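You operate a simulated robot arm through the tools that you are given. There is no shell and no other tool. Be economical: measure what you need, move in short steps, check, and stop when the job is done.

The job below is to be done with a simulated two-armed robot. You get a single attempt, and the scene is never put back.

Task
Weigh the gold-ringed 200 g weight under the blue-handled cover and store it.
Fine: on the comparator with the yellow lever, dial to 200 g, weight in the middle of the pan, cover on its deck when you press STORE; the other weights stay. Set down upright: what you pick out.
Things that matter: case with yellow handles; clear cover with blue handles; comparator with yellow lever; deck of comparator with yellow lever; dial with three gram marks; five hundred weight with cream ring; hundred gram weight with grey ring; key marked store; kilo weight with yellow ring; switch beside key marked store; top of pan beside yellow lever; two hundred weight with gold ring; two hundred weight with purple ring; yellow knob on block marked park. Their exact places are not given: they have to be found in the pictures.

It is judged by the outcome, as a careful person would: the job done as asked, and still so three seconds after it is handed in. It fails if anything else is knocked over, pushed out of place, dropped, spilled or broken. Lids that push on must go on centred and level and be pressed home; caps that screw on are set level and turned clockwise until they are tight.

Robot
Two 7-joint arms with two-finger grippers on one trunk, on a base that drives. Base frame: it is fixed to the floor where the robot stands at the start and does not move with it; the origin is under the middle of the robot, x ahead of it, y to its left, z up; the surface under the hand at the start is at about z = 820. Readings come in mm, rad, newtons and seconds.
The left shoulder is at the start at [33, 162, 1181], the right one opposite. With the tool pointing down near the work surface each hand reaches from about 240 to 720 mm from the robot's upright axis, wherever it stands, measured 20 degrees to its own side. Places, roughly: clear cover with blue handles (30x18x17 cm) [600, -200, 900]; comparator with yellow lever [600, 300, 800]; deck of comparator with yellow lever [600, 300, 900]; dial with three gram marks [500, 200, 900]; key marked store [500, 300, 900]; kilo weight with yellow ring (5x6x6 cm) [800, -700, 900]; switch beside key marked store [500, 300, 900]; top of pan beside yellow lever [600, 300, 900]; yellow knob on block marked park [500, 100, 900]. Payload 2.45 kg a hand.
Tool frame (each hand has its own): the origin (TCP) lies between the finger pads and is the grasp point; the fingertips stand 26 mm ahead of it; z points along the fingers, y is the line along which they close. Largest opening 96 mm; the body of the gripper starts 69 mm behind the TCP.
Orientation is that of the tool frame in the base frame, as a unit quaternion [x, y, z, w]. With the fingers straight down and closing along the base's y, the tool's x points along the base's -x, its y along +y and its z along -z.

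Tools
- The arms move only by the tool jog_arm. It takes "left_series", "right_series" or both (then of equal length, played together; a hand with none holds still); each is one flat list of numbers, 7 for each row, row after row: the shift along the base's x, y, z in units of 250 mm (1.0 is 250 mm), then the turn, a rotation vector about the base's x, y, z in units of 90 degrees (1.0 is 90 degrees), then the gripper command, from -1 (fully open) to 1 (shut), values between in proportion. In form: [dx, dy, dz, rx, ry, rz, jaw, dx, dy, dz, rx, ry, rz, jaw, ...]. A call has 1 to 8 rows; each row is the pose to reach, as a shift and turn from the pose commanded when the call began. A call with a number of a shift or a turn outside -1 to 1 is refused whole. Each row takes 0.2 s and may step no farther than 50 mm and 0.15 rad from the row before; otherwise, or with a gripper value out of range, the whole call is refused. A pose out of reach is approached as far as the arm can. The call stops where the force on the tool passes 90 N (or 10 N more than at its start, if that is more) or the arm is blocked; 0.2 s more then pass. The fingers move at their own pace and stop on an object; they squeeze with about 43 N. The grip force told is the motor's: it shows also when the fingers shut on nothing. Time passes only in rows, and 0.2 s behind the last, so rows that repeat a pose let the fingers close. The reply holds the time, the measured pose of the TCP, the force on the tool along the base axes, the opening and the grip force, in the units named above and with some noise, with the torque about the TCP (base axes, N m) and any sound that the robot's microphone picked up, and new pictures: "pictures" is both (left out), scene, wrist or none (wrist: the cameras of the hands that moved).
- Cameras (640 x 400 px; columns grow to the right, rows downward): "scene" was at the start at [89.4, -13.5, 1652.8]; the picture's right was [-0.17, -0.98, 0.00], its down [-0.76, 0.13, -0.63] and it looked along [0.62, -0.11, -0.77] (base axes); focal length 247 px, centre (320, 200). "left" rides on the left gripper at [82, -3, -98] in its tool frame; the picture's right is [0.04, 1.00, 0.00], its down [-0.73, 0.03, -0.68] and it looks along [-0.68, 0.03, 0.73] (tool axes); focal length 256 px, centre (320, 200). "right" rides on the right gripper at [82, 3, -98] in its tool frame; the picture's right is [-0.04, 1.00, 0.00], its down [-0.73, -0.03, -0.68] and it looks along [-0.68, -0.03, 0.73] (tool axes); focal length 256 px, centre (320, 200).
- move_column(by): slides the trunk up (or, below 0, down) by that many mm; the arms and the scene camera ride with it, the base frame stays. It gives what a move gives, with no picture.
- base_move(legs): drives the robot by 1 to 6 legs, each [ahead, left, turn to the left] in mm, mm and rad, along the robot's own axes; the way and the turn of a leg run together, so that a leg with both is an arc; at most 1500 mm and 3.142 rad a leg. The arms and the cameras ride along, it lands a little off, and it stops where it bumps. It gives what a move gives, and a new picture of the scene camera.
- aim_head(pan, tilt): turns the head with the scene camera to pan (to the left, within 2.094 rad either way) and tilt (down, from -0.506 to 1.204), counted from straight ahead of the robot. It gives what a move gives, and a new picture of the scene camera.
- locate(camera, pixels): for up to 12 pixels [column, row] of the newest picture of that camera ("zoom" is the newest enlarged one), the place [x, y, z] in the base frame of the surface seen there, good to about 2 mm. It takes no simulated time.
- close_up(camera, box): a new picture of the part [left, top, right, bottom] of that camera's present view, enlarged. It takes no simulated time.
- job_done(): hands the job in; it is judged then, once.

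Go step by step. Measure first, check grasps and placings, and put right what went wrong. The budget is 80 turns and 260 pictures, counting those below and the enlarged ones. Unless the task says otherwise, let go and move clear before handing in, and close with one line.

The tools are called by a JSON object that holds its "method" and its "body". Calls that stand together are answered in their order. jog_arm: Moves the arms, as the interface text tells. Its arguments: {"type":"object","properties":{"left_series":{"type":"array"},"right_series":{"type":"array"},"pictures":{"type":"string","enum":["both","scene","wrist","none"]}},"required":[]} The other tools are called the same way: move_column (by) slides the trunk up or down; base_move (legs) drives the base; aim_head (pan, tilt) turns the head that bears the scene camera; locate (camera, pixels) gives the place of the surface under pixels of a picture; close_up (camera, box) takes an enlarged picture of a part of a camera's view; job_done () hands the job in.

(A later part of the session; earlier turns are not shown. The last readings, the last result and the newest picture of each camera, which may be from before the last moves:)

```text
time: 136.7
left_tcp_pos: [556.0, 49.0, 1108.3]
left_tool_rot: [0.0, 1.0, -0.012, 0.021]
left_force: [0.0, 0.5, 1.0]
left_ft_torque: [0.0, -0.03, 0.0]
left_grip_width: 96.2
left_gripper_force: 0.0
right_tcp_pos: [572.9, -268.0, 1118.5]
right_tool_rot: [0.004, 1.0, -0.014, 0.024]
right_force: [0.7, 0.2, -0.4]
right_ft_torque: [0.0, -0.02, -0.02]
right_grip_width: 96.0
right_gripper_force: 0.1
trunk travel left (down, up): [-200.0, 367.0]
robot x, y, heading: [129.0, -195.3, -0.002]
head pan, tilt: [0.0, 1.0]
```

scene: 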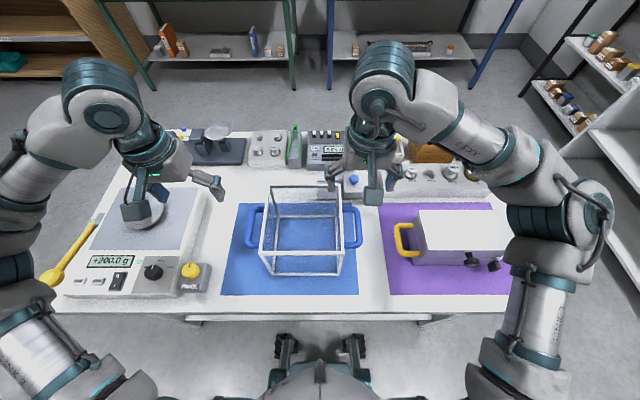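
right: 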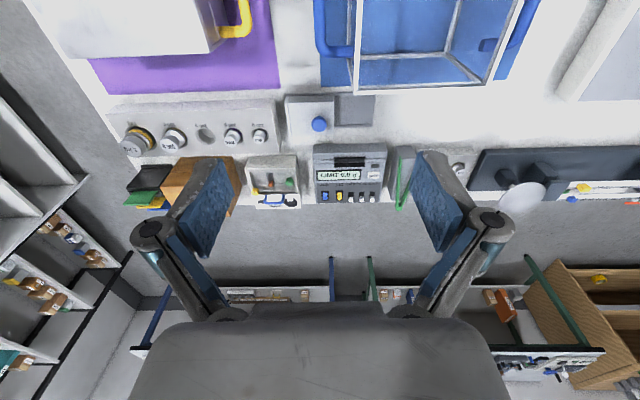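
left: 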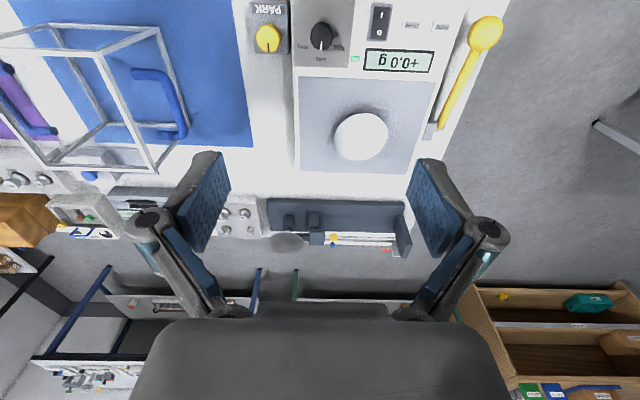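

Null base moves damp the rocking well: hands are now steady (left y 45–52, right -265…-271). I move both hands over the handle bars (y -26 and -297, x 578), straightening the slight tool tilt.

{"method": "jog_arm", "body": {"left_series": [0.015, -0.05, -0.065, 0.0025, 0.0045, 0, 0.04, 0.029, -0.1, -0.13, 0.005, 0.009, 0, 0.04, 0.044, -0.15, -0.196, 0.0076, 0.0134, 0, 0.04, 0.059, -0.2, -0.26, 0.01, 0.018, 0, 0.04, 0.073, -0.25, -0.326, 0.0127, 0.022, 0, 0.04, 0.088, -0.3, -0.392, 0.0153, 0.0267, 0, 0.04], "right_series": [0.003, -0.02, -0.07, 0.0028, 0.005, 0.001, 0.04, 0.007, -0.04, -0.145, 0.0055, 0.01, 0.002, 0.04, 0.01, -0.058, -0.217, 0.0083, 0.015, 0.003, 0.04, 0.013, -0.077, -0.289, 0.011, 0.02, 0.004, 0.04, 0.017, -0.097, -0.362, 0.0138, 0.025, 0.004, 0.04, 0.02, -0.116, -0.434, 0.0166, 0.0306, 0.005, 0.04], "pictures": "none"}}

{"method": "base_move", "body": {"legs": [[0, 0, 0], [0, 0, 0], [0, 0, 0], [0, 0, 0], [0, 0, 0], [0, 0, 0]]}}

{"method": "jog_arm", "body": {"left_series": [0, 0, 0, 0, 0, 0, 0.04], "right_series": [0, 0, 0, 0, 0, 0, 0.04], "pictures": "both"}}

```text
time: 138.1
left_tcp_pos: [578.7, -28.2, 1010.7]
left_tool_rot: [-0.001, 1.0, 0.001, 0.0]
left_force: [-0.6, 0.6, 0.8]
left_ft_torque: [0.02, 0.01, -0.03]
left_grip_width: 46.2
left_gripper_force: 0.0
right_tcp_pos: [580.0, -297.8, 1008.7]
right_tool_rot: [-0.001, 1.0, 0.001, -0.001]
right_force: [-1.4, -0.1, -0.5]
right_ft_torque: [0.04, -0.02, 0.03]
right_grip_width: 46.3
right_gripper_force: 0.0
trunk travel left (down, up): [-200.0, 367.0]
robot x, y, heading: [126.6, -196.4, 0.0]
head pan, tilt: [0.0, 1.0]
```

```text
time: 140.3
left_tcp_pos: [577.8, -28.1, 1011.4]
left_tool_rot: [0.001, 1.0, 0.0, 0.001]
left_force: [0.2, 0.1, 0.7]
left_ft_torque: [0.0, 0.02, 0.01]
left_grip_width: 46.1
left_gripper_force: 0.1
right_tcp_pos: [578.5, -298.0, 1008.6]
right_tool_rot: [-0.002, 1.0, 0.0, 0.0]
right_force: [-0.1, 0.7, 0.4]
right_ft_torque: [0.03, -0.01, 0.02]
right_grip_width: 46.1
right_gripper_force: 0.0
trunk travel left (down, up): [-200.0, 367.0]
robot x, y, heading: [129.7, -196.7, -0.003]
head pan, tilt: [0.0, 1.0]
```

scene: 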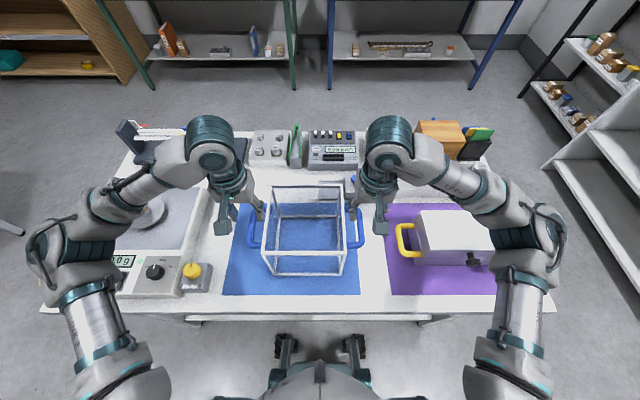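

```text
time: 140.7
left_tcp_pos: [572.9, -28.5, 1013.7]
left_tool_rot: [0.0, 1.0, 0.001, 0.003]
left_force: [-0.3, 0.6, 0.2]
left_ft_torque: [-0.01, -0.01, 0.0]
left_grip_width: 46.3
left_gripper_force: 0.1
right_tcp_pos: [575.0, -298.4, 1010.4]
right_tool_rot: [-0.001, 1.0, 0.0, 0.003]
right_force: [0.2, -0.3, 0.1]
right_ft_torque: [0.0, 0.03, -0.05]
right_grip_width: 46.1
right_gripper_force: 0.1
trunk travel left (down, up): [-200.0, 367.0]
robot x, y, heading: [125.8, -195.4, 0.007]
head pan, tilt: [0.0, 1.0]
```

scene: 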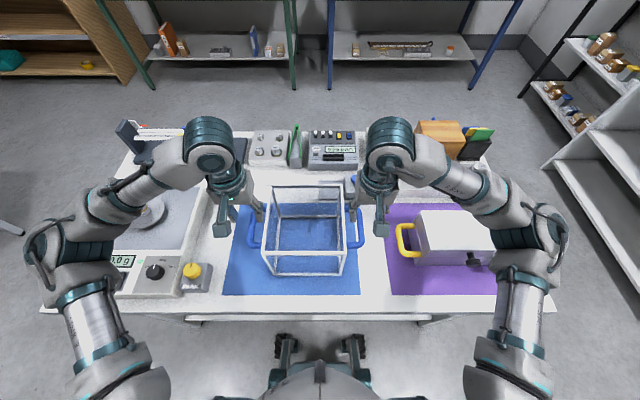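
right: 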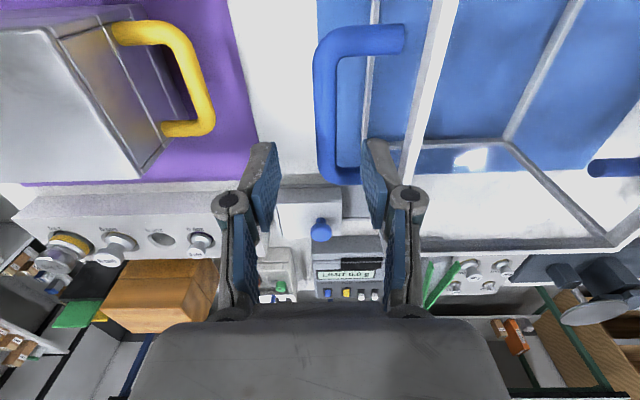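
left: 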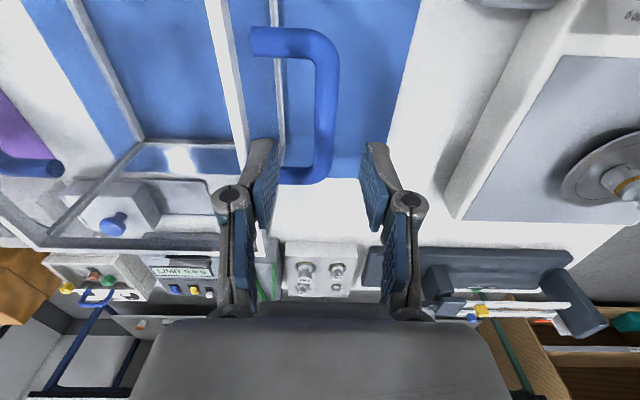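

Both bars lie between the jaws (left bar column ~326, right ~326). I measure them from the wrist views.

{"method": "locate", "body": {"camera": "left", "pixels": [[327, 60], [327, 100], [324, 150], [337, 100], [316, 100], [275, 40], [300, 175]]}}

{"method": "locate", "body": {"camera": "right", "pixels": [[326, 60], [326, 100], [328, 150], [316, 100], [336, 100], [375, 38], [345, 175], [420, 100]]}}

```text
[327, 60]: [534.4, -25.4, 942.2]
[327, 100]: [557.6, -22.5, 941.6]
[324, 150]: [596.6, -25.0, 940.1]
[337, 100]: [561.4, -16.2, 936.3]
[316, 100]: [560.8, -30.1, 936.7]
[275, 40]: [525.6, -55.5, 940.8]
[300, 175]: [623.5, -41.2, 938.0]
```

```text
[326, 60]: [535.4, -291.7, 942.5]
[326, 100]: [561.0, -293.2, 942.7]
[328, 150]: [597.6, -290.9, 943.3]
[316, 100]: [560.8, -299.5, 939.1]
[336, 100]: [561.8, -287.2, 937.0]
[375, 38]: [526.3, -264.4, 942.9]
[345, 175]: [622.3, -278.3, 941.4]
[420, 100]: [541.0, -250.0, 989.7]
```

Bar centres are about y=-25 and -295, z≈936. I descend with both hands together and close on the bars.

{"method": "jog_arm", "body": {"left_series": [0.006, 0.014, -0.06, 0, 0, 0, 0.04, 0.014, 0.014, -0.13, 0, 0, 0, 0.04, 0.016, 0.014, -0.2, 0, 0, 0, 0.04, 0.016, 0.014, -0.27, 0, 0, 0, 0.04, 0.016, 0.014, -0.311, 0, 0, 0, 0.04, 0.016, 0.014, -0.311, 0, 0, 0, 1, 0.016, 0.014, -0.311, 0, 0, 0, 1, 0.016, 0.014, -0.311, 0, 0, 0, 1], "right_series": [0.004, 0.014, -0.06, 0, 0, 0, 0.04, 0.008, 0.014, -0.13, 0, 0, 0, 0.04, 0.008, 0.014, -0.2, 0, 0, 0, 0.04, 0.008, 0.014, -0.26, 0, 0, 0, 0.04, 0.008, 0.014, -0.298, 0, 0, 0, 0.04, 0.008, 0.014, -0.298, 0, 0, 0, 1, 0.008, 0.014, -0.298, 0, 0, 0, 1, 0.008, 0.014, -0.298, 0, 0, 0, 1], "pictures": "both"}}

{"method": "close_up", "body": {"camera": "scene", "box": [200, 160, 400, 285]}}

```text
time: 142.5
left_tcp_pos: [576.7, -25.3, 935.7]
left_tool_rot: [0.002, 1.0, -0.001, 0.003]
left_force: [0.1, -16.6, 0.3]
left_ft_torque: [-0.06, -0.13, 0.14]
left_grip_width: 14.5
left_gripper_force: 41.1
right_tcp_pos: [577.5, -295.0, 937.1]
right_tool_rot: [-0.001, 1.0, 0.001, 0.002]
right_force: [1.3, 17.5, -0.2]
right_ft_torque: [0.08, -0.14, -0.08]
right_grip_width: 14.4
right_gripper_force: 40.5
trunk travel left (down, up): [-200.0, 367.0]
robot x, y, heading: [123.1, -197.0, -0.0]
head pan, tilt: [0.0, 1.0]
```

scene: 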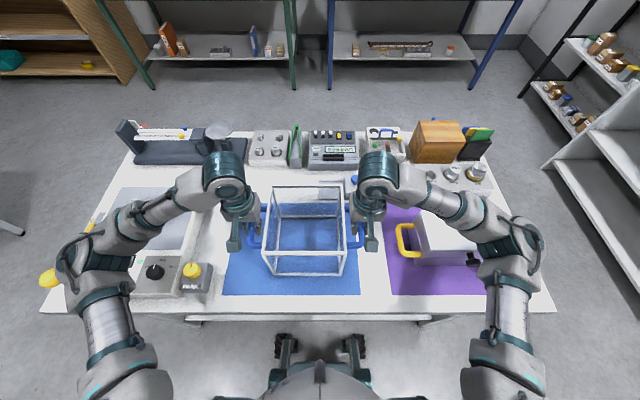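
right: 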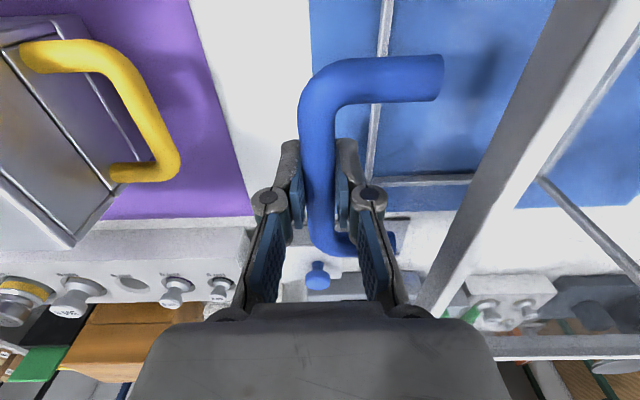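
left: 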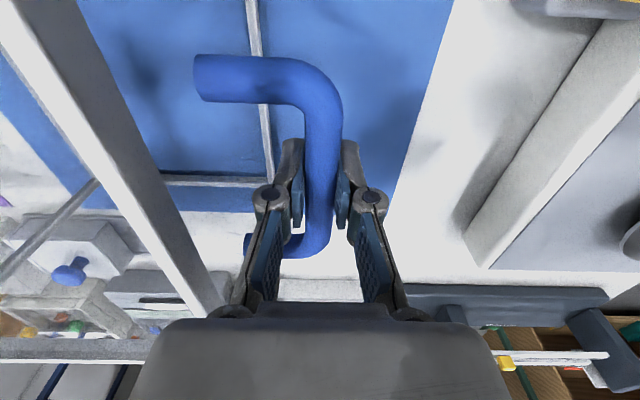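

```text
3.20 times, centred on (300, 222) of scene
```

zoom: 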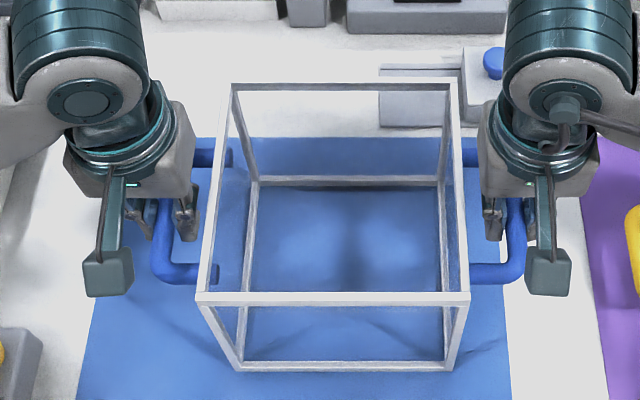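

Both bars are gripped (14.5 mm). I lift the cover straight up 160 mm with both hands in step.

{"method": "jog_arm", "body": {"left_series": [0, -0.004, 0.03, 0, 0, 0, 1, 0, -0.006, 0.1, 0, 0, 0, 1, 0, -0.006, 0.2, 0, 0, 0, 1, 0, -0.006, 0.31, 0, 0, 0, 1, 0, -0.006, 0.42, 0, 0, 0, 1, 0, -0.006, 0.53, 0, 0, 0, 1, 0, -0.006, 0.61, 0, 0, 0, 1, 0, -0.006, 0.65, 0, 0, 0, 1], "right_series": [0, 0.004, 0.03, 0, 0, 0, 1, 0, 0.006, 0.1, 0, 0, 0, 1, 0, 0.006, 0.2, 0, 0, 0, 1, 0, 0.006, 0.31, 0, 0, 0, 1, 0, 0.006, 0.42, 0, 0, 0, 1, 0, 0.006, 0.53, 0, 0, 0, 1, 0, 0.006, 0.61, 0, 0, 0, 1, 0, 0.006, 0.65, 0, 0, 0, 1], "pictures": "scene"}}

```text
time: 144.3
left_tcp_pos: [577.3, -24.0, 1098.4]
left_tool_rot: [0.001, 1.0, 0.003, 0.002]
left_force: [1.1, 18.6, -4.6]
left_ft_torque: [0.13, 0.06, 0.11]
left_grip_width: 14.2
left_gripper_force: 41.2
right_tcp_pos: [576.9, -294.1, 1100.0]
right_tool_rot: [0.0, 1.0, 0.0, 0.002]
right_force: [-1.3, -20.1, -3.3]
right_ft_torque: [0.04, -0.06, 0.13]
right_grip_width: 14.5
right_gripper_force: 41.3
trunk travel left (down, up): [-200.0, 367.0]
robot x, y, heading: [127.5, -195.1, -0.002]
head pan, tilt: [0.0, 1.0]
```

scene: 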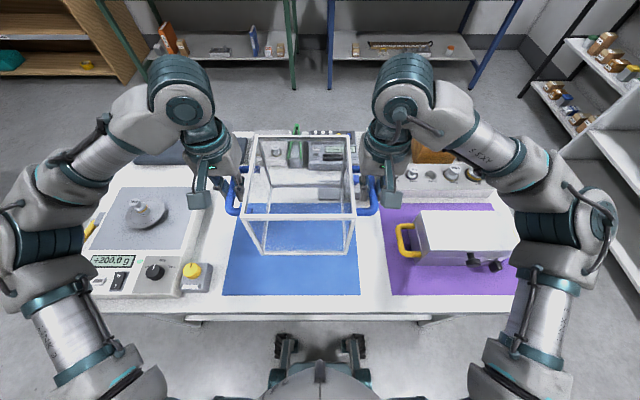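

The cover is lifted level and is light. I raise the column 40 mm more for clearance over the weight, then drive left 448 mm and damp with null legs.

{"method": "move_column", "body": {"by": 40}}

{"method": "base_move", "body": {"legs": [[0, 150, 0], [0, 150, 0], [0, 148, 0], [0, 0, 0], [0, 0, 0], [0, 0, 0]]}}

{"method": "base_move", "body": {"legs": [[0, 0, 0], [0, 0, 0], [0, 0, 0], [0, 0, 0], [0, 0, 0], [0, 0, 0]]}}

{"method": "base_move", "body": {"legs": [[0, 0, 0], [0, 0, 0], [0, 0, 0], [0, 0, 0], [0, 0, 0], [0, 0, 0]]}}

```text
time: 145.1
left_tcp_pos: [580.1, -24.9, 1136.4]
left_tool_rot: [0.001, 1.0, 0.002, 0.0]
left_force: [1.6, 31.3, -5.0]
left_ft_torque: [-0.13, 0.0, -0.02]
left_grip_width: 14.3
left_gripper_force: 40.8
right_tcp_pos: [580.1, -294.1, 1136.4]
right_tool_rot: [-0.001, 1.0, -0.001, 0.0]
right_force: [-0.5, -30.0, -4.3]
right_ft_torque: [0.13, 0.03, 0.08]
right_grip_width: 14.5
right_gripper_force: 40.7
trunk travel left (down, up): [-240.0, 327.0]
robot x, y, heading: [125.4, -195.4, -0.001]
head pan, tilt: [0.0, 1.0]
```

```text
time: 147.8
left_tcp_pos: [553.9, 329.8, 1139.4]
left_tool_rot: [-0.007, 1.0, -0.017, 0.011]
left_force: [-1.3, 5.7, -3.9]
left_ft_torque: [-0.34, 0.46, -0.18]
left_grip_width: 14.6
left_gripper_force: 40.9
right_tcp_pos: [556.1, 62.4, 1151.2]
right_tool_rot: [-0.004, 1.0, -0.023, 0.013]
right_force: [0.0, 5.0, -6.5]
right_ft_torque: [-0.47, -0.57, 0.12]
right_grip_width: 14.3
right_gripper_force: 40.9
trunk travel left (down, up): [-240.0, 327.0]
robot x, y, heading: [128.3, 110.0, 0.01]
head pan, tilt: [0.0, 1.0]
stopped in leg 3: the robot was blocked; the commanded pose is now the measured one
```

scene: 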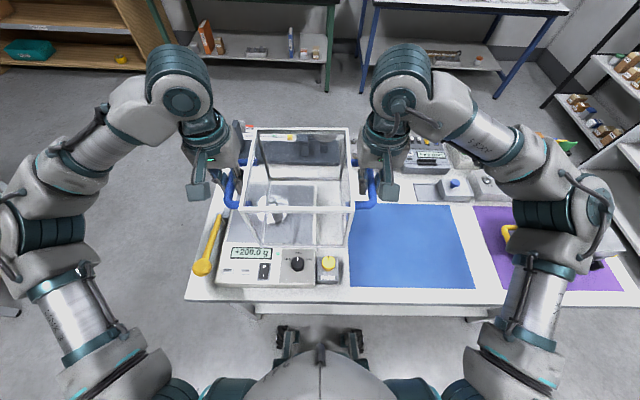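

```text
time: 150.0
left_tcp_pos: [552.8, 221.5, 1156.1]
left_tool_rot: [-0.003, 1.0, 0.022, 0.015]
left_force: [3.3, -0.3, -2.0]
left_ft_torque: [0.14, 0.75, 0.55]
left_grip_width: 14.3
left_gripper_force: 40.0
right_tcp_pos: [555.0, -48.2, 1146.9]
right_tool_rot: [0.0, 1.0, 0.017, 0.014]
right_force: [-4.2, -1.2, -2.6]
right_ft_torque: [-0.12, -0.79, 0.58]
right_grip_width: 14.1
right_gripper_force: 40.3
trunk travel left (down, up): [-240.0, 327.0]
robot x, y, heading: [129.6, 96.1, 0.005]
head pan, tilt: [0.0, 1.0]
```

scene: 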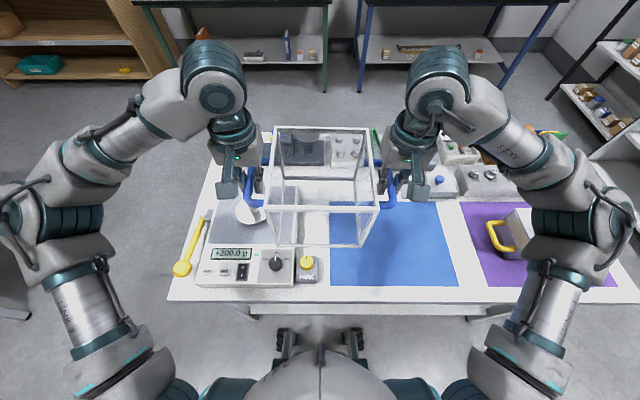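

```text
time: 152.2
left_tcp_pos: [549.7, 247.7, 1154.4]
left_tool_rot: [-0.003, 1.0, 0.013, 0.016]
left_force: [-1.3, 0.6, -2.4]
left_ft_torque: [0.12, -0.98, -0.35]
left_grip_width: 14.5
left_gripper_force: 40.4
right_tcp_pos: [552.2, -21.0, 1150.7]
right_tool_rot: [0.001, 1.0, 0.007, 0.015]
right_force: [1.3, -0.9, -3.0]
right_ft_torque: [-0.06, 0.97, -0.06]
right_grip_width: 14.6
right_gripper_force: 40.7
trunk travel left (down, up): [-240.0, 327.0]
robot x, y, heading: [128.2, 100.6, 0.007]
head pan, tilt: [0.0, 1.0]
```

scene: 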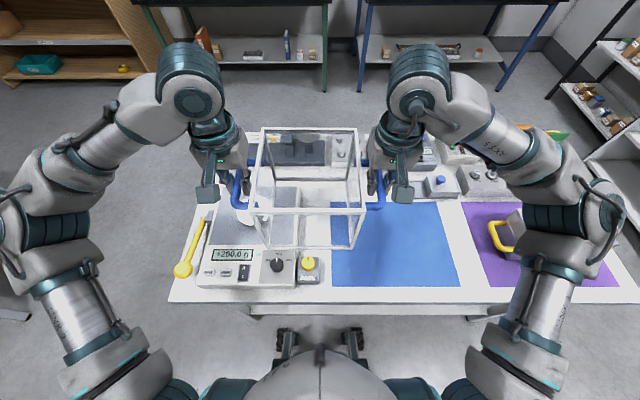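

The drive stopped at y≈100 because of the rocking; the cover is still firmly held. I damp with null moves again.

{"method": "base_move", "body": {"legs": [[0, 0, 0], [0, 0, 0], [0, 0, 0], [0, 0, 0], [0, 0, 0], [0, 0, 0]]}}

{"method": "base_move", "body": {"legs": [[0, 0, 0], [0, 0, 0], [0, 0, 0], [0, 0, 0], [0, 0, 0], [0, 0, 0]]}}

{"method": "move_column", "body": {"by": 1}}

{"method": "move_column", "body": {"by": -1}}

{"method": "move_column", "body": {"by": 1}}

```text
time: 154.4
left_tcp_pos: [547.1, 245.1, 1156.9]
left_tool_rot: [-0.004, 1.0, 0.013, 0.018]
left_force: [4.4, 0.5, -2.5]
left_ft_torque: [-0.16, 0.86, 0.4]
left_grip_width: 14.2
left_gripper_force: 40.2
right_tcp_pos: [546.9, -23.9, 1153.8]
right_tool_rot: [0.0, 1.0, 0.006, 0.018]
right_force: [-4.0, 0.6, -4.7]
right_ft_torque: [-0.19, -0.91, 0.62]
right_grip_width: 14.2
right_gripper_force: 40.4
trunk travel left (down, up): [-240.0, 327.0]
robot x, y, heading: [131.1, 92.8, 0.01]
head pan, tilt: [0.0, 1.0]
```

scene: 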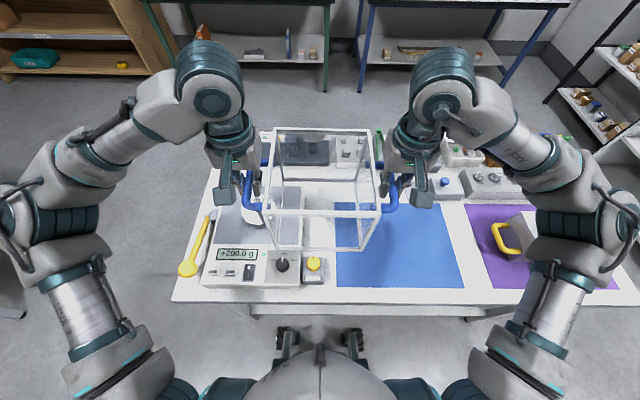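

```text
time: 156.6
left_tcp_pos: [541.4, 231.2, 1159.6]
left_tool_rot: [-0.003, 1.0, 0.02, 0.021]
left_force: [-0.9, 2.2, -5.1]
left_ft_torque: [0.34, -0.63, -0.32]
left_grip_width: 14.2
left_gripper_force: 40.4
right_tcp_pos: [541.8, -38.4, 1154.3]
right_tool_rot: [0.001, 1.0, 0.013, 0.019]
right_force: [1.2, -2.3, -1.6]
right_ft_torque: [0.15, 0.62, 0.19]
right_grip_width: 14.3
right_gripper_force: 40.6
trunk travel left (down, up): [-240.0, 327.0]
robot x, y, heading: [129.3, 95.1, 0.007]
head pan, tilt: [0.0, 1.0]
```

scene: 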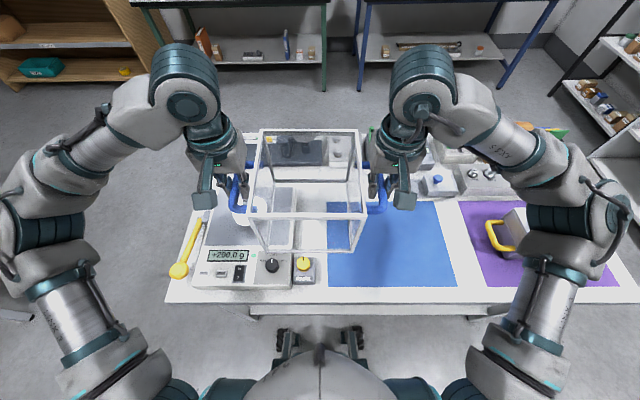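

```text
time: 157.1
left_tcp_pos: [535.4, 227.7, 1163.7]
left_tool_rot: [-0.005, 1.0, 0.02, 0.024]
left_force: [3.7, 0.6, -4.1]
left_ft_torque: [-0.08, 0.79, 0.42]
left_grip_width: 14.2
left_gripper_force: 40.4
right_tcp_pos: [536.2, -40.7, 1157.9]
right_tool_rot: [-0.001, 1.0, 0.01, 0.023]
right_force: [-4.2, -2.6, -3.8]
right_ft_torque: [-0.03, -0.78, 0.78]
right_grip_width: 14.3
right_gripper_force: 41.0
trunk travel left (down, up): [-241.0, 326.0]
robot x, y, heading: [132.6, 91.9, 0.002]
head pan, tilt: [0.0, 1.0]
```

```text
time: 157.6
left_tcp_pos: [535.1, 295.4, 1157.1]
left_tool_rot: [-0.005, 1.0, -0.004, 0.024]
left_force: [-1.4, 2.1, -2.7]
left_ft_torque: [0.08, -0.77, -0.42]
left_grip_width: 14.1
left_gripper_force: 40.2
right_tcp_pos: [536.8, 26.7, 1161.3]
right_tool_rot: [0.0, 1.0, -0.012, 0.023]
right_force: [0.8, 2.4, -4.5]
right_ft_torque: [-0.36, 0.8, -0.14]
right_grip_width: 14.5
right_gripper_force: 40.2
trunk travel left (down, up): [-240.0, 327.0]
robot x, y, heading: [135.2, 106.7, 0.009]
head pan, tilt: [0.0, 1.0]
```

```text
time: 158.1
left_tcp_pos: [536.3, 200.7, 1167.3]
left_tool_rot: [-0.002, 0.999, 0.03, 0.024]
left_force: [3.3, -2.9, -4.2]
left_ft_torque: [0.19, 0.32, 0.21]
left_grip_width: 14.2
left_gripper_force: 40.9
right_tcp_pos: [539.0, -68.9, 1155.9]
right_tool_rot: [0.001, 1.0, 0.021, 0.022]
right_force: [-4.4, -3.6, -2.9]
right_ft_torque: [0.04, -0.34, 0.87]
right_grip_width: 14.7
right_gripper_force: 40.5
trunk travel left (down, up): [-241.0, 326.0]
robot x, y, heading: [129.3, 83.9, 0.004]
head pan, tilt: [0.0, 1.0]
```

The rocking is still ±45 mm with the cover held high; I continue damping with null base moves only.

{"method": "base_move", "body": {"legs": [[0, 0, 0], [0, 0, 0], [0, 0, 0], [0, 0, 0], [0, 0, 0], [0, 0, 0]]}}

{"method": "base_move", "body": {"legs": [[0, 0, 0], [0, 0, 0], [0, 0, 0], [0, 0, 0], [0, 0, 0]]}}

{"method": "base_move", "body": {"legs": [[0, 0, 0], [0, 0, 0], [0, 0, 0], [0, 0, 0], [0, 0, 0], [0, 0, 0]]}}

{"method": "base_move", "body": {"legs": [[0, 0, 0], [0, 0, 0], [0, 0, 0], [0, 0, 0], [0, 0, 0]]}}

```text
time: 160.3
left_tcp_pos: [535.1, 300.6, 1157.8]
left_tool_rot: [-0.004, 1.0, -0.006, 0.024]
left_force: [-1.3, 4.7, -2.7]
left_ft_torque: [-0.29, -0.41, -0.33]
left_grip_width: 14.2
left_gripper_force: 40.0
right_tcp_pos: [537.0, 33.1, 1164.6]
right_tool_rot: [-0.001, 1.0, -0.013, 0.024]
right_force: [1.2, 0.3, -5.5]
right_ft_torque: [-0.16, 0.39, -0.11]
right_grip_width: 14.6
right_gripper_force: 40.2
trunk travel left (down, up): [-241.0, 326.0]
robot x, y, heading: [129.2, 104.8, 0.007]
head pan, tilt: [0.0, 1.0]
```

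scene: 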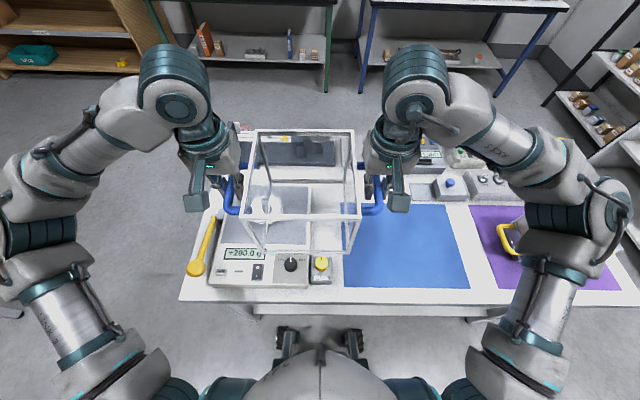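

```text
time: 162.2
left_tcp_pos: [533.3, 306.2, 1158.0]
left_tool_rot: [-0.007, 1.0, -0.005, 0.024]
left_force: [-0.5, 3.5, -2.2]
left_ft_torque: [-0.47, 0.42, -0.08]
left_grip_width: 14.4
left_gripper_force: 40.6
right_tcp_pos: [533.7, 37.0, 1164.1]
right_tool_rot: [-0.004, 1.0, -0.014, 0.025]
right_force: [-1.3, -0.5, -6.5]
right_ft_torque: [-0.22, -0.44, 0.22]
right_grip_width: 14.3
right_gripper_force: 40.4
trunk travel left (down, up): [-241.0, 326.0]
robot x, y, heading: [130.5, 110.8, 0.008]
head pan, tilt: [0.0, 1.0]
```

scene: 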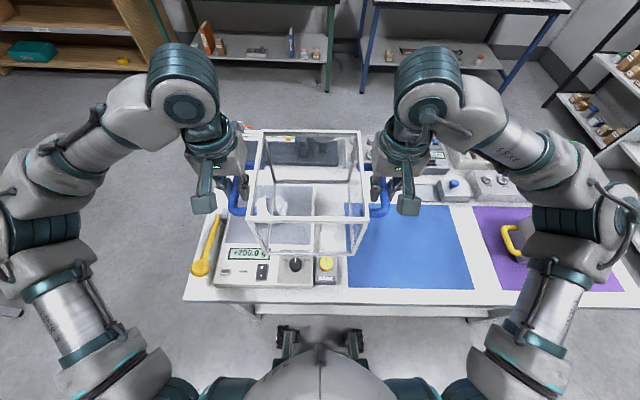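

```text
time: 164.4
left_tcp_pos: [528.4, 241.7, 1167.5]
left_tool_rot: [-0.005, 0.999, 0.023, 0.027]
left_force: [0.1, 0.3, -6.3]
left_ft_torque: [0.28, -0.36, -0.3]
left_grip_width: 14.5
left_gripper_force: 40.7
right_tcp_pos: [532.1, -27.5, 1161.3]
right_tool_rot: [-0.001, 1.0, 0.013, 0.027]
right_force: [-0.2, -2.6, -2.6]
right_ft_torque: [0.27, 0.41, 0.33]
right_grip_width: 14.2
right_gripper_force: 40.9
trunk travel left (down, up): [-241.0, 326.0]
robot x, y, heading: [131.7, 107.8, 0.009]
head pan, tilt: [0.0, 1.0]
```

scene: 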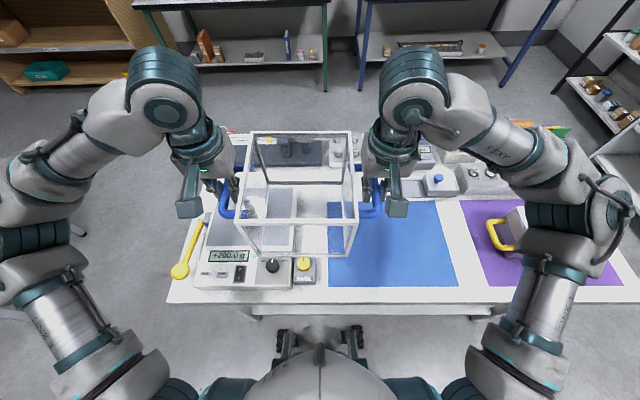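

```text
time: 166.3
left_tcp_pos: [522.9, 304.9, 1164.1]
left_tool_rot: [-0.006, 1.0, -0.002, 0.029]
left_force: [-1.6, 2.3, -4.8]
left_ft_torque: [0.09, -0.88, -0.49]
left_grip_width: 14.2
left_gripper_force: 40.4
right_tcp_pos: [525.2, 36.2, 1169.9]
right_tool_rot: [0.0, 0.999, -0.011, 0.03]
right_force: [1.4, -0.3, -2.8]
right_ft_torque: [-0.01, 0.85, -0.09]
right_grip_width: 14.5
right_gripper_force: 40.4
trunk travel left (down, up): [-241.0, 326.0]
robot x, y, heading: [131.7, 115.4, 0.007]
head pan, tilt: [0.0, 1.0]
```

scene: 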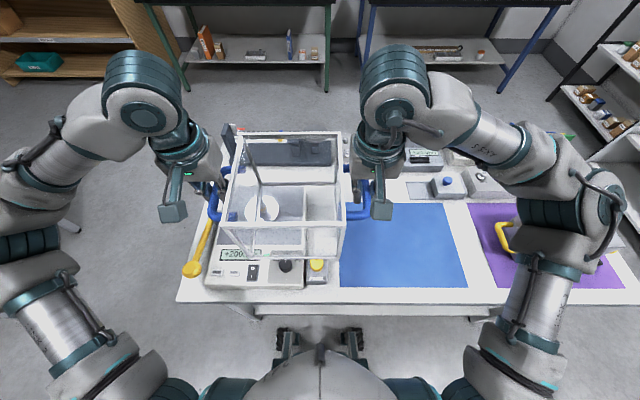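

The rocking has a ~0.83 s period and barely damps while I hold the cover. Since I still must drive ~+175 mm, I can use a timed drive step (started just before peak +y swing) to cancel it. I sample the phase first.

{"method": "move_column", "body": {"by": -1}}

{"method": "move_column", "body": {"by": 1}}

{"method": "move_column", "body": {"by": -1}}

{"method": "move_column", "body": {"by": 1}}

{"method": "move_column", "body": {"by": -1}}

{"method": "move_column", "body": {"by": 1}}

{"method": "move_column", "body": {"by": -1}}

{"method": "move_column", "body": {"by": 1}}

```text
time: 166.8
left_tcp_pos: [519.1, 264.9, 1168.3]
left_tool_rot: [-0.004, 0.999, 0.011, 0.031]
left_force: [4.5, -1.9, -4.0]
left_ft_torque: [0.09, 0.6, 0.49]
left_grip_width: 14.3
left_gripper_force: 40.7
right_tcp_pos: [520.2, -4.6, 1165.8]
right_tool_rot: [-0.001, 1.0, 0.002, 0.031]
right_force: [-3.9, -2.1, -4.4]
right_ft_torque: [-0.1, -0.6, 0.72]
right_grip_width: 14.3
right_gripper_force: 40.7
trunk travel left (down, up): [-240.0, 327.0]
robot x, y, heading: [129.9, 104.5, 0.005]
head pan, tilt: [0.0, 1.0]
```

```text
time: 167.4
left_tcp_pos: [517.9, 349.6, 1158.7]
left_tool_rot: [-0.008, 0.999, -0.019, 0.03]
left_force: [-1.0, 1.7, -2.5]
left_ft_torque: [-0.19, 0.06, -0.08]
left_grip_width: 14.4
left_gripper_force: 40.4
right_tcp_pos: [520.3, 81.1, 1171.5]
right_tool_rot: [-0.003, 0.999, -0.027, 0.032]
right_force: [-0.6, -0.3, -6.4]
right_ft_torque: [-0.33, -0.12, 0.12]
right_grip_width: 14.5
right_gripper_force: 41.0
trunk travel left (down, up): [-241.0, 326.0]
robot x, y, heading: [128.6, 124.5, 0.009]
head pan, tilt: [0.0, 1.0]
```

```text
time: 167.9
left_tcp_pos: [519.6, 256.6, 1169.1]
left_tool_rot: [-0.003, 0.999, 0.014, 0.032]
left_force: [2.1, -1.9, -4.5]
left_ft_torque: [0.28, -0.31, -0.1]
left_grip_width: 14.1
left_gripper_force: 40.7
right_tcp_pos: [521.6, -12.3, 1166.1]
right_tool_rot: [0.002, 1.0, 0.006, 0.03]
right_force: [-1.3, -3.7, -1.8]
right_ft_torque: [0.22, 0.31, 0.65]
right_grip_width: 14.3
right_gripper_force: 40.5
trunk travel left (down, up): [-240.0, 327.0]
robot x, y, heading: [132.0, 103.7, 0.006]
head pan, tilt: [0.0, 1.0]
```

```text
time: 168.4
left_tcp_pos: [518.4, 334.1, 1158.0]
left_tool_rot: [-0.008, 0.999, -0.013, 0.03]
left_force: [2.1, 1.3, -3.0]
left_ft_torque: [-0.48, 0.37, -0.11]
left_grip_width: 14.1
left_gripper_force: 40.2
right_tcp_pos: [519.6, 64.7, 1171.2]
right_tool_rot: [-0.002, 0.999, -0.023, 0.03]
right_force: [-1.9, -0.6, -8.1]
right_ft_torque: [-0.05, -0.35, 0.24]
right_grip_width: 14.5
right_gripper_force: 41.0
trunk travel left (down, up): [-241.0, 326.0]
robot x, y, heading: [130.7, 119.8, -0.0]
head pan, tilt: [0.0, 1.0]
```

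```text
time: 168.9
left_tcp_pos: [517.6, 293.1, 1164.4]
left_tool_rot: [-0.005, 0.999, 0.003, 0.031]
left_force: [1.1, 0.9, -5.5]
left_ft_torque: [0.23, -0.49, -0.18]
left_grip_width: 14.1
left_gripper_force: 40.2
right_tcp_pos: [521.6, 24.7, 1168.0]
right_tool_rot: [0.0, 1.0, -0.007, 0.031]
right_force: [-1.0, -1.6, -2.2]
right_ft_torque: [0.27, 0.48, 0.44]
right_grip_width: 14.2
right_gripper_force: 41.1
trunk travel left (down, up): [-240.0, 327.0]
robot x, y, heading: [128.5, 111.5, 0.006]
head pan, tilt: [0.0, 1.0]
```

```text
time: 169.4
left_tcp_pos: [518.0, 288.8, 1166.6]
left_tool_rot: [-0.007, 0.999, 0.003, 0.031]
left_force: [3.2, 0.6, -2.2]
left_ft_torque: [-0.09, 0.82, 0.16]
left_grip_width: 14.2
left_gripper_force: 41.1
right_tcp_pos: [519.4, 20.0, 1169.4]
right_tool_rot: [-0.001, 0.999, -0.007, 0.032]
right_force: [-2.9, -1.1, -4.2]
right_ft_torque: [-0.22, -0.78, 0.51]
right_grip_width: 14.3
right_gripper_force: 41.0
trunk travel left (down, up): [-241.0, 326.0]
robot x, y, heading: [129.3, 111.8, 0.012]
head pan, tilt: [0.0, 1.0]
```

```text
time: 169.9
left_tcp_pos: [517.2, 338.4, 1160.4]
left_tool_rot: [-0.007, 0.999, -0.014, 0.032]
left_force: [-2.0, 2.8, -4.7]
left_ft_torque: [0.11, -0.63, -0.44]
left_grip_width: 14.1
left_gripper_force: 40.4
right_tcp_pos: [520.7, 68.5, 1170.8]
right_tool_rot: [-0.001, 0.999, -0.022, 0.032]
right_force: [1.1, 0.5, -3.8]
right_ft_torque: [-0.03, 0.57, -0.03]
right_grip_width: 14.6
right_gripper_force: 40.4
trunk travel left (down, up): [-240.0, 327.0]
robot x, y, heading: [135.2, 122.5, 0.011]
head pan, tilt: [0.0, 1.0]
```

```text
time: 170.4
left_tcp_pos: [518.4, 253.3, 1171.2]
left_tool_rot: [-0.004, 0.999, 0.016, 0.033]
left_force: [3.3, -1.7, -4.0]
left_ft_torque: [0.13, 0.23, 0.18]
left_grip_width: 14.3
left_gripper_force: 40.9
right_tcp_pos: [521.4, -13.4, 1167.4]
right_tool_rot: [0.001, 0.999, 0.006, 0.032]
right_force: [-2.0, -2.9, -4.1]
right_ft_torque: [-0.05, -0.18, 0.67]
right_grip_width: 14.5
right_gripper_force: 40.5
trunk travel left (down, up): [-241.0, 326.0]
robot x, y, heading: [131.7, 100.1, 0.003]
head pan, tilt: [0.0, 1.0]
```

The swing is ~±48 about y≈300, now near its minimum with period ~0.86 s. I issue a short pause leg followed by a 45 mm left step, timed near the peak, then re-sample.

{"method": "base_move", "body": {"legs": [[0, 0, 0], [0, 45, 0]]}}

{"method": "move_column", "body": {"by": -1}}

{"method": "move_column", "body": {"by": 1}}

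{"method": "move_column", "body": {"by": -1}}

{"method": "move_column", "body": {"by": 1}}

{"method": "move_column", "body": {"by": -1}}

{"method": "move_column", "body": {"by": 1}}

```text
time: 171.6
left_tcp_pos: [519.6, 347.3, 1164.5]
left_tool_rot: [-0.006, 0.999, -0.001, 0.031]
left_force: [0.6, 1.8, -4.8]
left_ft_torque: [0.13, -0.15, -0.27]
left_grip_width: 14.4
left_gripper_force: 40.4
right_tcp_pos: [521.6, 78.7, 1168.8]
right_tool_rot: [-0.001, 0.999, -0.01, 0.031]
right_force: [0.1, -1.5, -2.8]
right_ft_torque: [0.14, 0.23, 0.4]
right_grip_width: 14.6
right_gripper_force: 40.0
trunk travel left (down, up): [-241.0, 326.0]
robot x, y, heading: [130.0, 160.1, 0.007]
head pan, tilt: [0.0, 1.0]
```

scene: 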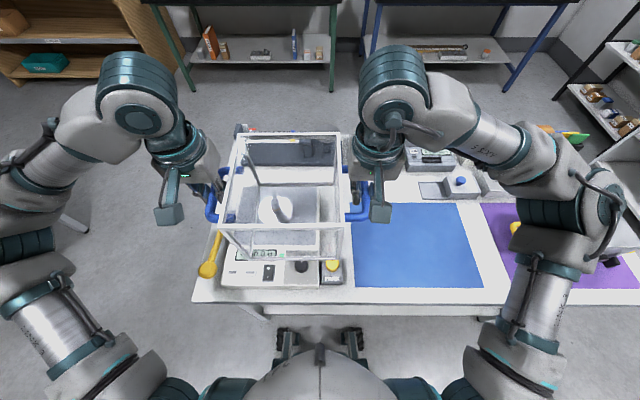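

```text
time: 172.1
left_tcp_pos: [516.1, 345.5, 1165.7]
left_tool_rot: [-0.007, 0.999, -0.001, 0.032]
left_force: [1.8, -0.2, -3.1]
left_ft_torque: [-0.01, 0.32, -0.03]
left_grip_width: 14.2
left_gripper_force: 40.7
right_tcp_pos: [517.6, 76.9, 1169.4]
right_tool_rot: [0.0, 0.999, -0.01, 0.032]
right_force: [-1.1, 0.0, -4.4]
right_ft_torque: [-0.12, -0.27, 0.54]
right_grip_width: 14.3
right_gripper_force: 40.7
trunk travel left (down, up): [-240.0, 327.0]
robot x, y, heading: [129.5, 157.3, 0.004]
head pan, tilt: [0.0, 1.0]
```

```text
time: 172.6
left_tcp_pos: [513.7, 359.7, 1165.8]
left_tool_rot: [-0.007, 0.999, -0.004, 0.033]
left_force: [1.2, 0.3, -3.8]
left_ft_torque: [-0.04, -0.25, -0.18]
left_grip_width: 14.2
left_gripper_force: 41.0
right_tcp_pos: [516.4, 91.8, 1171.3]
right_tool_rot: [-0.001, 0.999, -0.015, 0.034]
right_force: [-0.8, -1.1, -3.8]
right_ft_torque: [0.0, 0.21, 0.39]
right_grip_width: 14.5
right_gripper_force: 40.6
trunk travel left (down, up): [-241.0, 326.0]
robot x, y, heading: [131.3, 159.1, 0.004]
head pan, tilt: [0.0, 1.0]
```

```text
time: 173.2
left_tcp_pos: [515.6, 342.0, 1166.2]
left_tool_rot: [-0.006, 0.999, 0.002, 0.033]
left_force: [1.8, 0.1, -3.9]
left_ft_torque: [-0.07, 0.15, 0.1]
left_grip_width: 14.1
left_gripper_force: 40.3
right_tcp_pos: [517.0, 73.5, 1169.9]
right_tool_rot: [0.0, 0.999, -0.01, 0.033]
right_force: [-1.4, 0.4, -2.7]
right_ft_torque: [0.07, -0.1, 0.39]
right_grip_width: 14.5
right_gripper_force: 41.1
trunk travel left (down, up): [-240.0, 327.0]
robot x, y, heading: [131.4, 163.1, 0.008]
head pan, tilt: [0.0, 1.0]
```

```text
time: 173.7
left_tcp_pos: [514.4, 361.6, 1164.0]
left_tool_rot: [-0.007, 0.999, -0.005, 0.033]
left_force: [0.0, 1.2, -3.5]
left_ft_torque: [-0.02, -0.2, -0.21]
left_grip_width: 14.3
left_gripper_force: 40.8
right_tcp_pos: [516.6, 91.3, 1172.6]
right_tool_rot: [-0.001, 0.999, -0.015, 0.033]
right_force: [-1.2, 0.0, -3.3]
right_ft_torque: [-0.02, 0.22, 0.37]
right_grip_width: 14.5
right_gripper_force: 40.7
trunk travel left (down, up): [-241.0, 326.0]
robot x, y, heading: [130.4, 163.1, 0.009]
head pan, tilt: [0.0, 1.0]
```

```text
time: 174.2
left_tcp_pos: [515.0, 344.6, 1166.2]
left_tool_rot: [-0.005, 0.999, 0.0, 0.033]
left_force: [2.3, -0.5, -3.1]
left_ft_torque: [0.07, 0.08, 0.06]
left_grip_width: 14.2
left_gripper_force: 40.4
right_tcp_pos: [515.9, 75.4, 1171.7]
right_tool_rot: [-0.001, 0.999, -0.01, 0.033]
right_force: [-1.4, -1.2, -3.7]
right_ft_torque: [0.02, -0.02, 0.42]
right_grip_width: 14.3
right_gripper_force: 40.4
trunk travel left (down, up): [-240.0, 327.0]
robot x, y, heading: [131.9, 153.6, 0.006]
head pan, tilt: [0.0, 1.0]
```

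```text
time: 174.7
left_tcp_pos: [515.2, 354.8, 1165.9]
left_tool_rot: [-0.006, 0.999, -0.003, 0.033]
left_force: [0.9, 0.6, -3.4]
left_ft_torque: [0.03, 0.03, -0.14]
left_grip_width: 13.8
left_gripper_force: 40.7
right_tcp_pos: [516.5, 85.8, 1171.2]
right_tool_rot: [-0.001, 0.999, -0.013, 0.033]
right_force: [-1.0, 0.1, -4.9]
right_ft_torque: [-0.12, 0.05, 0.5]
right_grip_width: 14.1
right_gripper_force: 40.1
trunk travel left (down, up): [-241.0, 326.0]
robot x, y, heading: [134.1, 158.6, 0.007]
head pan, tilt: [0.0, 1.0]
```

The rocking dropped to ±9 mm. The cover's centre is now about (516,217); I move both hands +124 x, +71 y and −52 z, levelling the lean, to bring it centred over the deck, bottom still ~50 mm above the weight.

{"method": "jog_arm", "body": {"left_series": [0.025, 0.014, -0.01, 0.0005, 0.002, 0, 1, 0.085, 0.048, -0.035, 0.0016, 0.0066, 0, 1, 0.165, 0.093, -0.067, 0.003, 0.0129, 0, 1, 0.25, 0.1415, -0.102, 0.0046, 0.0195, 0, 1, 0.334, 0.19, -0.137, 0.0062, 0.0261, 0, 1, 0.414, 0.235, -0.169, 0.0076, 0.0324, 0, 1, 0.474, 0.269, -0.194, 0.0087, 0.037, 0, 1, 0.499, 0.283, -0.204, 0.0092, 0.039, 0, 1], "right_series": [0.025, 0.014, -0.011, 0.0005, 0.002, 0, 1, 0.084, 0.048, -0.037, 0.0016, 0.0066, 0, 1, 0.163, 0.093, -0.072, 0.003, 0.0129, 0, 1, 0.247, 0.1415, -0.11, 0.0046, 0.0195, 0, 1, 0.331, 0.19, -0.147, 0.0062, 0.0261, 0, 1, 0.41, 0.235, -0.182, 0.0076, 0.0324, 0, 1, 0.469, 0.269, -0.208, 0.0087, 0.037, 0, 1, 0.494, 0.283, -0.219, 0.0092, 0.039, 0, 1], "pictures": "scene"}}

{"method": "move_column", "body": {"by": -1}}

{"method": "move_column", "body": {"by": 1}}

{"method": "move_column", "body": {"by": -1}}

{"method": "move_column", "body": {"by": 1}}

```text
time: 176.5
left_tcp_pos: [640.9, 423.3, 1114.5]
left_tool_rot: [-0.005, 1.0, 0.005, 0.002]
left_force: [-1.0, 2.0, -3.5]
left_ft_torque: [-0.09, 0.14, -0.44]
left_grip_width: 14.3
left_gripper_force: 40.4
right_tcp_pos: [641.1, 154.1, 1116.5]
right_tool_rot: [-0.001, 1.0, -0.005, 0.003]
right_force: [1.9, -1.6, -5.0]
right_ft_torque: [-0.08, -0.09, -0.03]
right_grip_width: 14.3
right_gripper_force: 40.4
trunk travel left (down, up): [-241.0, 326.0]
robot x, y, heading: [128.6, 164.6, 0.009]
head pan, tilt: [0.0, 1.0]
```

scene: 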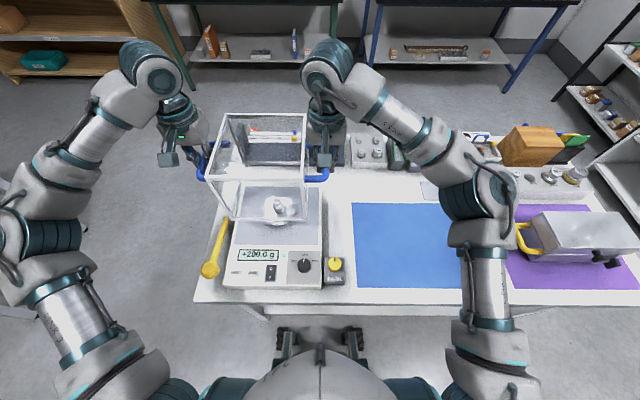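

```text
time: 177.0
left_tcp_pos: [640.5, 424.2, 1112.4]
left_tool_rot: [-0.005, 1.0, 0.006, 0.003]
left_force: [-1.6, 3.0, -3.4]
left_ft_torque: [0.0, -0.1, -0.39]
left_grip_width: 14.3
left_gripper_force: 40.5
right_tcp_pos: [640.5, 154.6, 1115.3]
right_tool_rot: [-0.001, 1.0, -0.005, 0.002]
right_force: [1.5, -3.2, -3.5]
right_ft_torque: [0.02, 0.11, 0.15]
right_grip_width: 14.3
right_gripper_force: 40.9
trunk travel left (down, up): [-240.0, 327.0]
robot x, y, heading: [129.3, 163.1, 0.009]
head pan, tilt: [0.0, 1.0]
```

```text
time: 177.5
left_tcp_pos: [640.3, 421.9, 1114.8]
left_tool_rot: [-0.006, 1.0, 0.005, 0.002]
left_force: [0.0, 3.1, -3.2]
left_ft_torque: [-0.05, 0.04, -0.21]
left_grip_width: 14.2
left_gripper_force: 40.7
right_tcp_pos: [640.7, 152.3, 1116.4]
right_tool_rot: [-0.001, 1.0, -0.005, 0.003]
right_force: [0.5, -2.3, -3.7]
right_ft_torque: [-0.04, -0.02, 0.2]
right_grip_width: 14.6
right_gripper_force: 40.0
trunk travel left (down, up): [-241.0, 326.0]
robot x, y, heading: [128.5, 162.4, 0.004]
head pan, tilt: [0.0, 1.0]
```

```text
time: 178.0
left_tcp_pos: [639.8, 425.4, 1113.8]
left_tool_rot: [-0.005, 1.0, 0.004, 0.002]
left_force: [-0.4, 2.9, -4.3]
left_ft_torque: [0.04, -0.07, -0.42]
left_grip_width: 14.4
left_gripper_force: 40.5
right_tcp_pos: [640.8, 157.5, 1116.0]
right_tool_rot: [-0.001, 1.0, -0.006, 0.003]
right_force: [0.1, -3.8, -3.4]
right_ft_torque: [0.01, 0.11, 0.1]
right_grip_width: 14.1
right_gripper_force: 40.8
trunk travel left (down, up): [-240.0, 327.0]
robot x, y, heading: [129.8, 160.9, 0.006]
head pan, tilt: [0.0, 1.0]
```

```text
time: 178.5
left_tcp_pos: [639.0, 421.3, 1116.1]
left_tool_rot: [-0.005, 1.0, 0.006, 0.003]
left_force: [0.0, 3.8, -4.3]
left_ft_torque: [-0.01, 0.03, -0.31]
left_grip_width: 14.4
left_gripper_force: 40.5
right_tcp_pos: [640.8, 153.8, 1115.3]
right_tool_rot: [-0.001, 1.0, -0.005, 0.002]
right_force: [0.4, -3.2, -3.7]
right_ft_torque: [0.03, -0.02, 0.18]
right_grip_width: 14.1
right_gripper_force: 40.3
trunk travel left (down, up): [-241.0, 326.0]
robot x, y, heading: [127.9, 157.9, 0.009]
head pan, tilt: [0.0, 1.0]
```

Very steady now (±2 mm), hands at (640, 423/154). I check the cover's frame corners in the picture before lowering.

{"method": "close_up", "body": {"camera": "scene", "box": [170, 90, 360, 290]}}

```text
2.00 times, centred on (265, 190) of scene
```

zoom: 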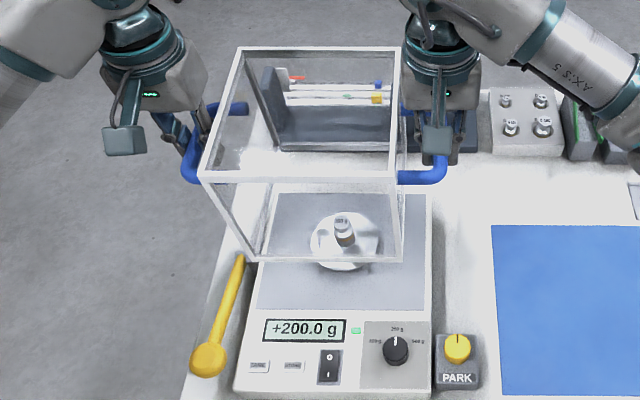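

{"method": "locate", "body": {"camera": "zoom", "pixels": [[207, 176], [396, 177], [238, 52], [395, 52], [252, 258], [398, 258], [340, 222], [345, 243]]}}

```text
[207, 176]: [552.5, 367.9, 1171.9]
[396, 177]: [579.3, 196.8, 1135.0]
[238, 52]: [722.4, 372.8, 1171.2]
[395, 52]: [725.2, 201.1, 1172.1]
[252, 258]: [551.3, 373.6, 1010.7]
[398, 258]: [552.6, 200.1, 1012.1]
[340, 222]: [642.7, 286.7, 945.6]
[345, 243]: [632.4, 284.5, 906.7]
```

The cover is level, spanning x 551–729, y 200–373, well centred over the deck. I lower it 119 mm to just above the deck.

{"method": "jog_arm", "body": {"left_series": [0, 0.004, -0.025, 0, 0, 0, 1, 0, 0.008, -0.08, 0, 0, 0, 1, 0, 0.008, -0.16, 0, 0, 0, 1, 0, 0.008, -0.245, 0, 0, 0, 1, 0, 0.008, -0.33, 0, 0, 0, 1, 0, 0.008, -0.405, 0, 0, 0, 1, 0, 0.008, -0.455, 0, 0, 0, 1, 0, 0.008, -0.476, 0, 0, 0, 1], "right_series": [0, 0.004, -0.025, 0, 0, 0, 1, 0, 0.008, -0.08, 0, 0, 0, 1, 0, 0.008, -0.16, 0, 0, 0, 1, 0, 0.008, -0.245, 0, 0, 0, 1, 0, 0.008, -0.33, 0, 0, 0, 1, 0, 0.008, -0.405, 0, 0, 0, 1, 0, 0.008, -0.455, 0, 0, 0, 1, 0, 0.008, -0.476, 0, 0, 0, 1], "pictures": "scene"}}

{"method": "close_up", "body": {"camera": "scene", "box": [170, 110, 360, 290]}}

```text
time: 180.3
left_tcp_pos: [639.4, 425.5, 994.4]
left_tool_rot: [-0.006, 1.0, 0.004, 0.002]
left_force: [-0.6, 8.3, -4.7]
left_ft_torque: [0.03, -0.01, -0.3]
left_grip_width: 14.3
left_gripper_force: 40.3
right_tcp_pos: [641.4, 156.6, 998.3]
right_tool_rot: [0.001, 1.0, -0.005, 0.003]
right_force: [0.5, -8.6, -3.6]
right_ft_torque: [0.03, 0.06, 0.28]
right_grip_width: 14.2
right_gripper_force: 40.8
trunk travel left (down, up): [-241.0, 326.0]
robot x, y, heading: [128.9, 157.2, 0.01]
head pan, tilt: [0.0, 1.0]
```

scene: 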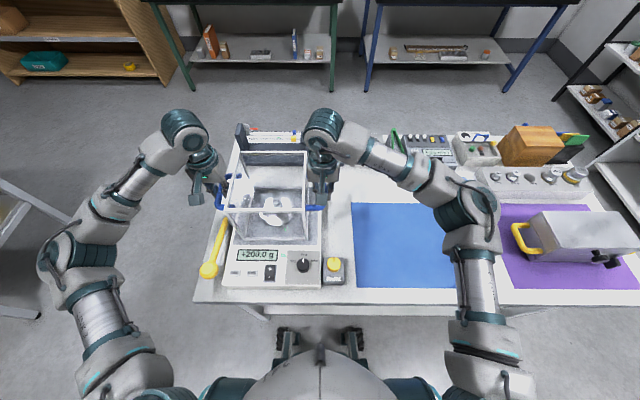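

```text
2.22 times, centred on (265, 200) of scene
```

zoom: 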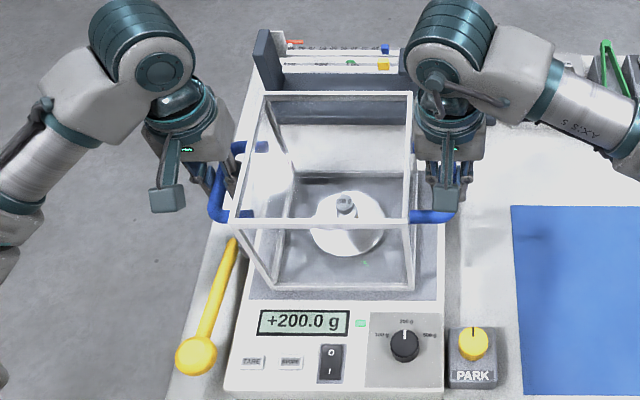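

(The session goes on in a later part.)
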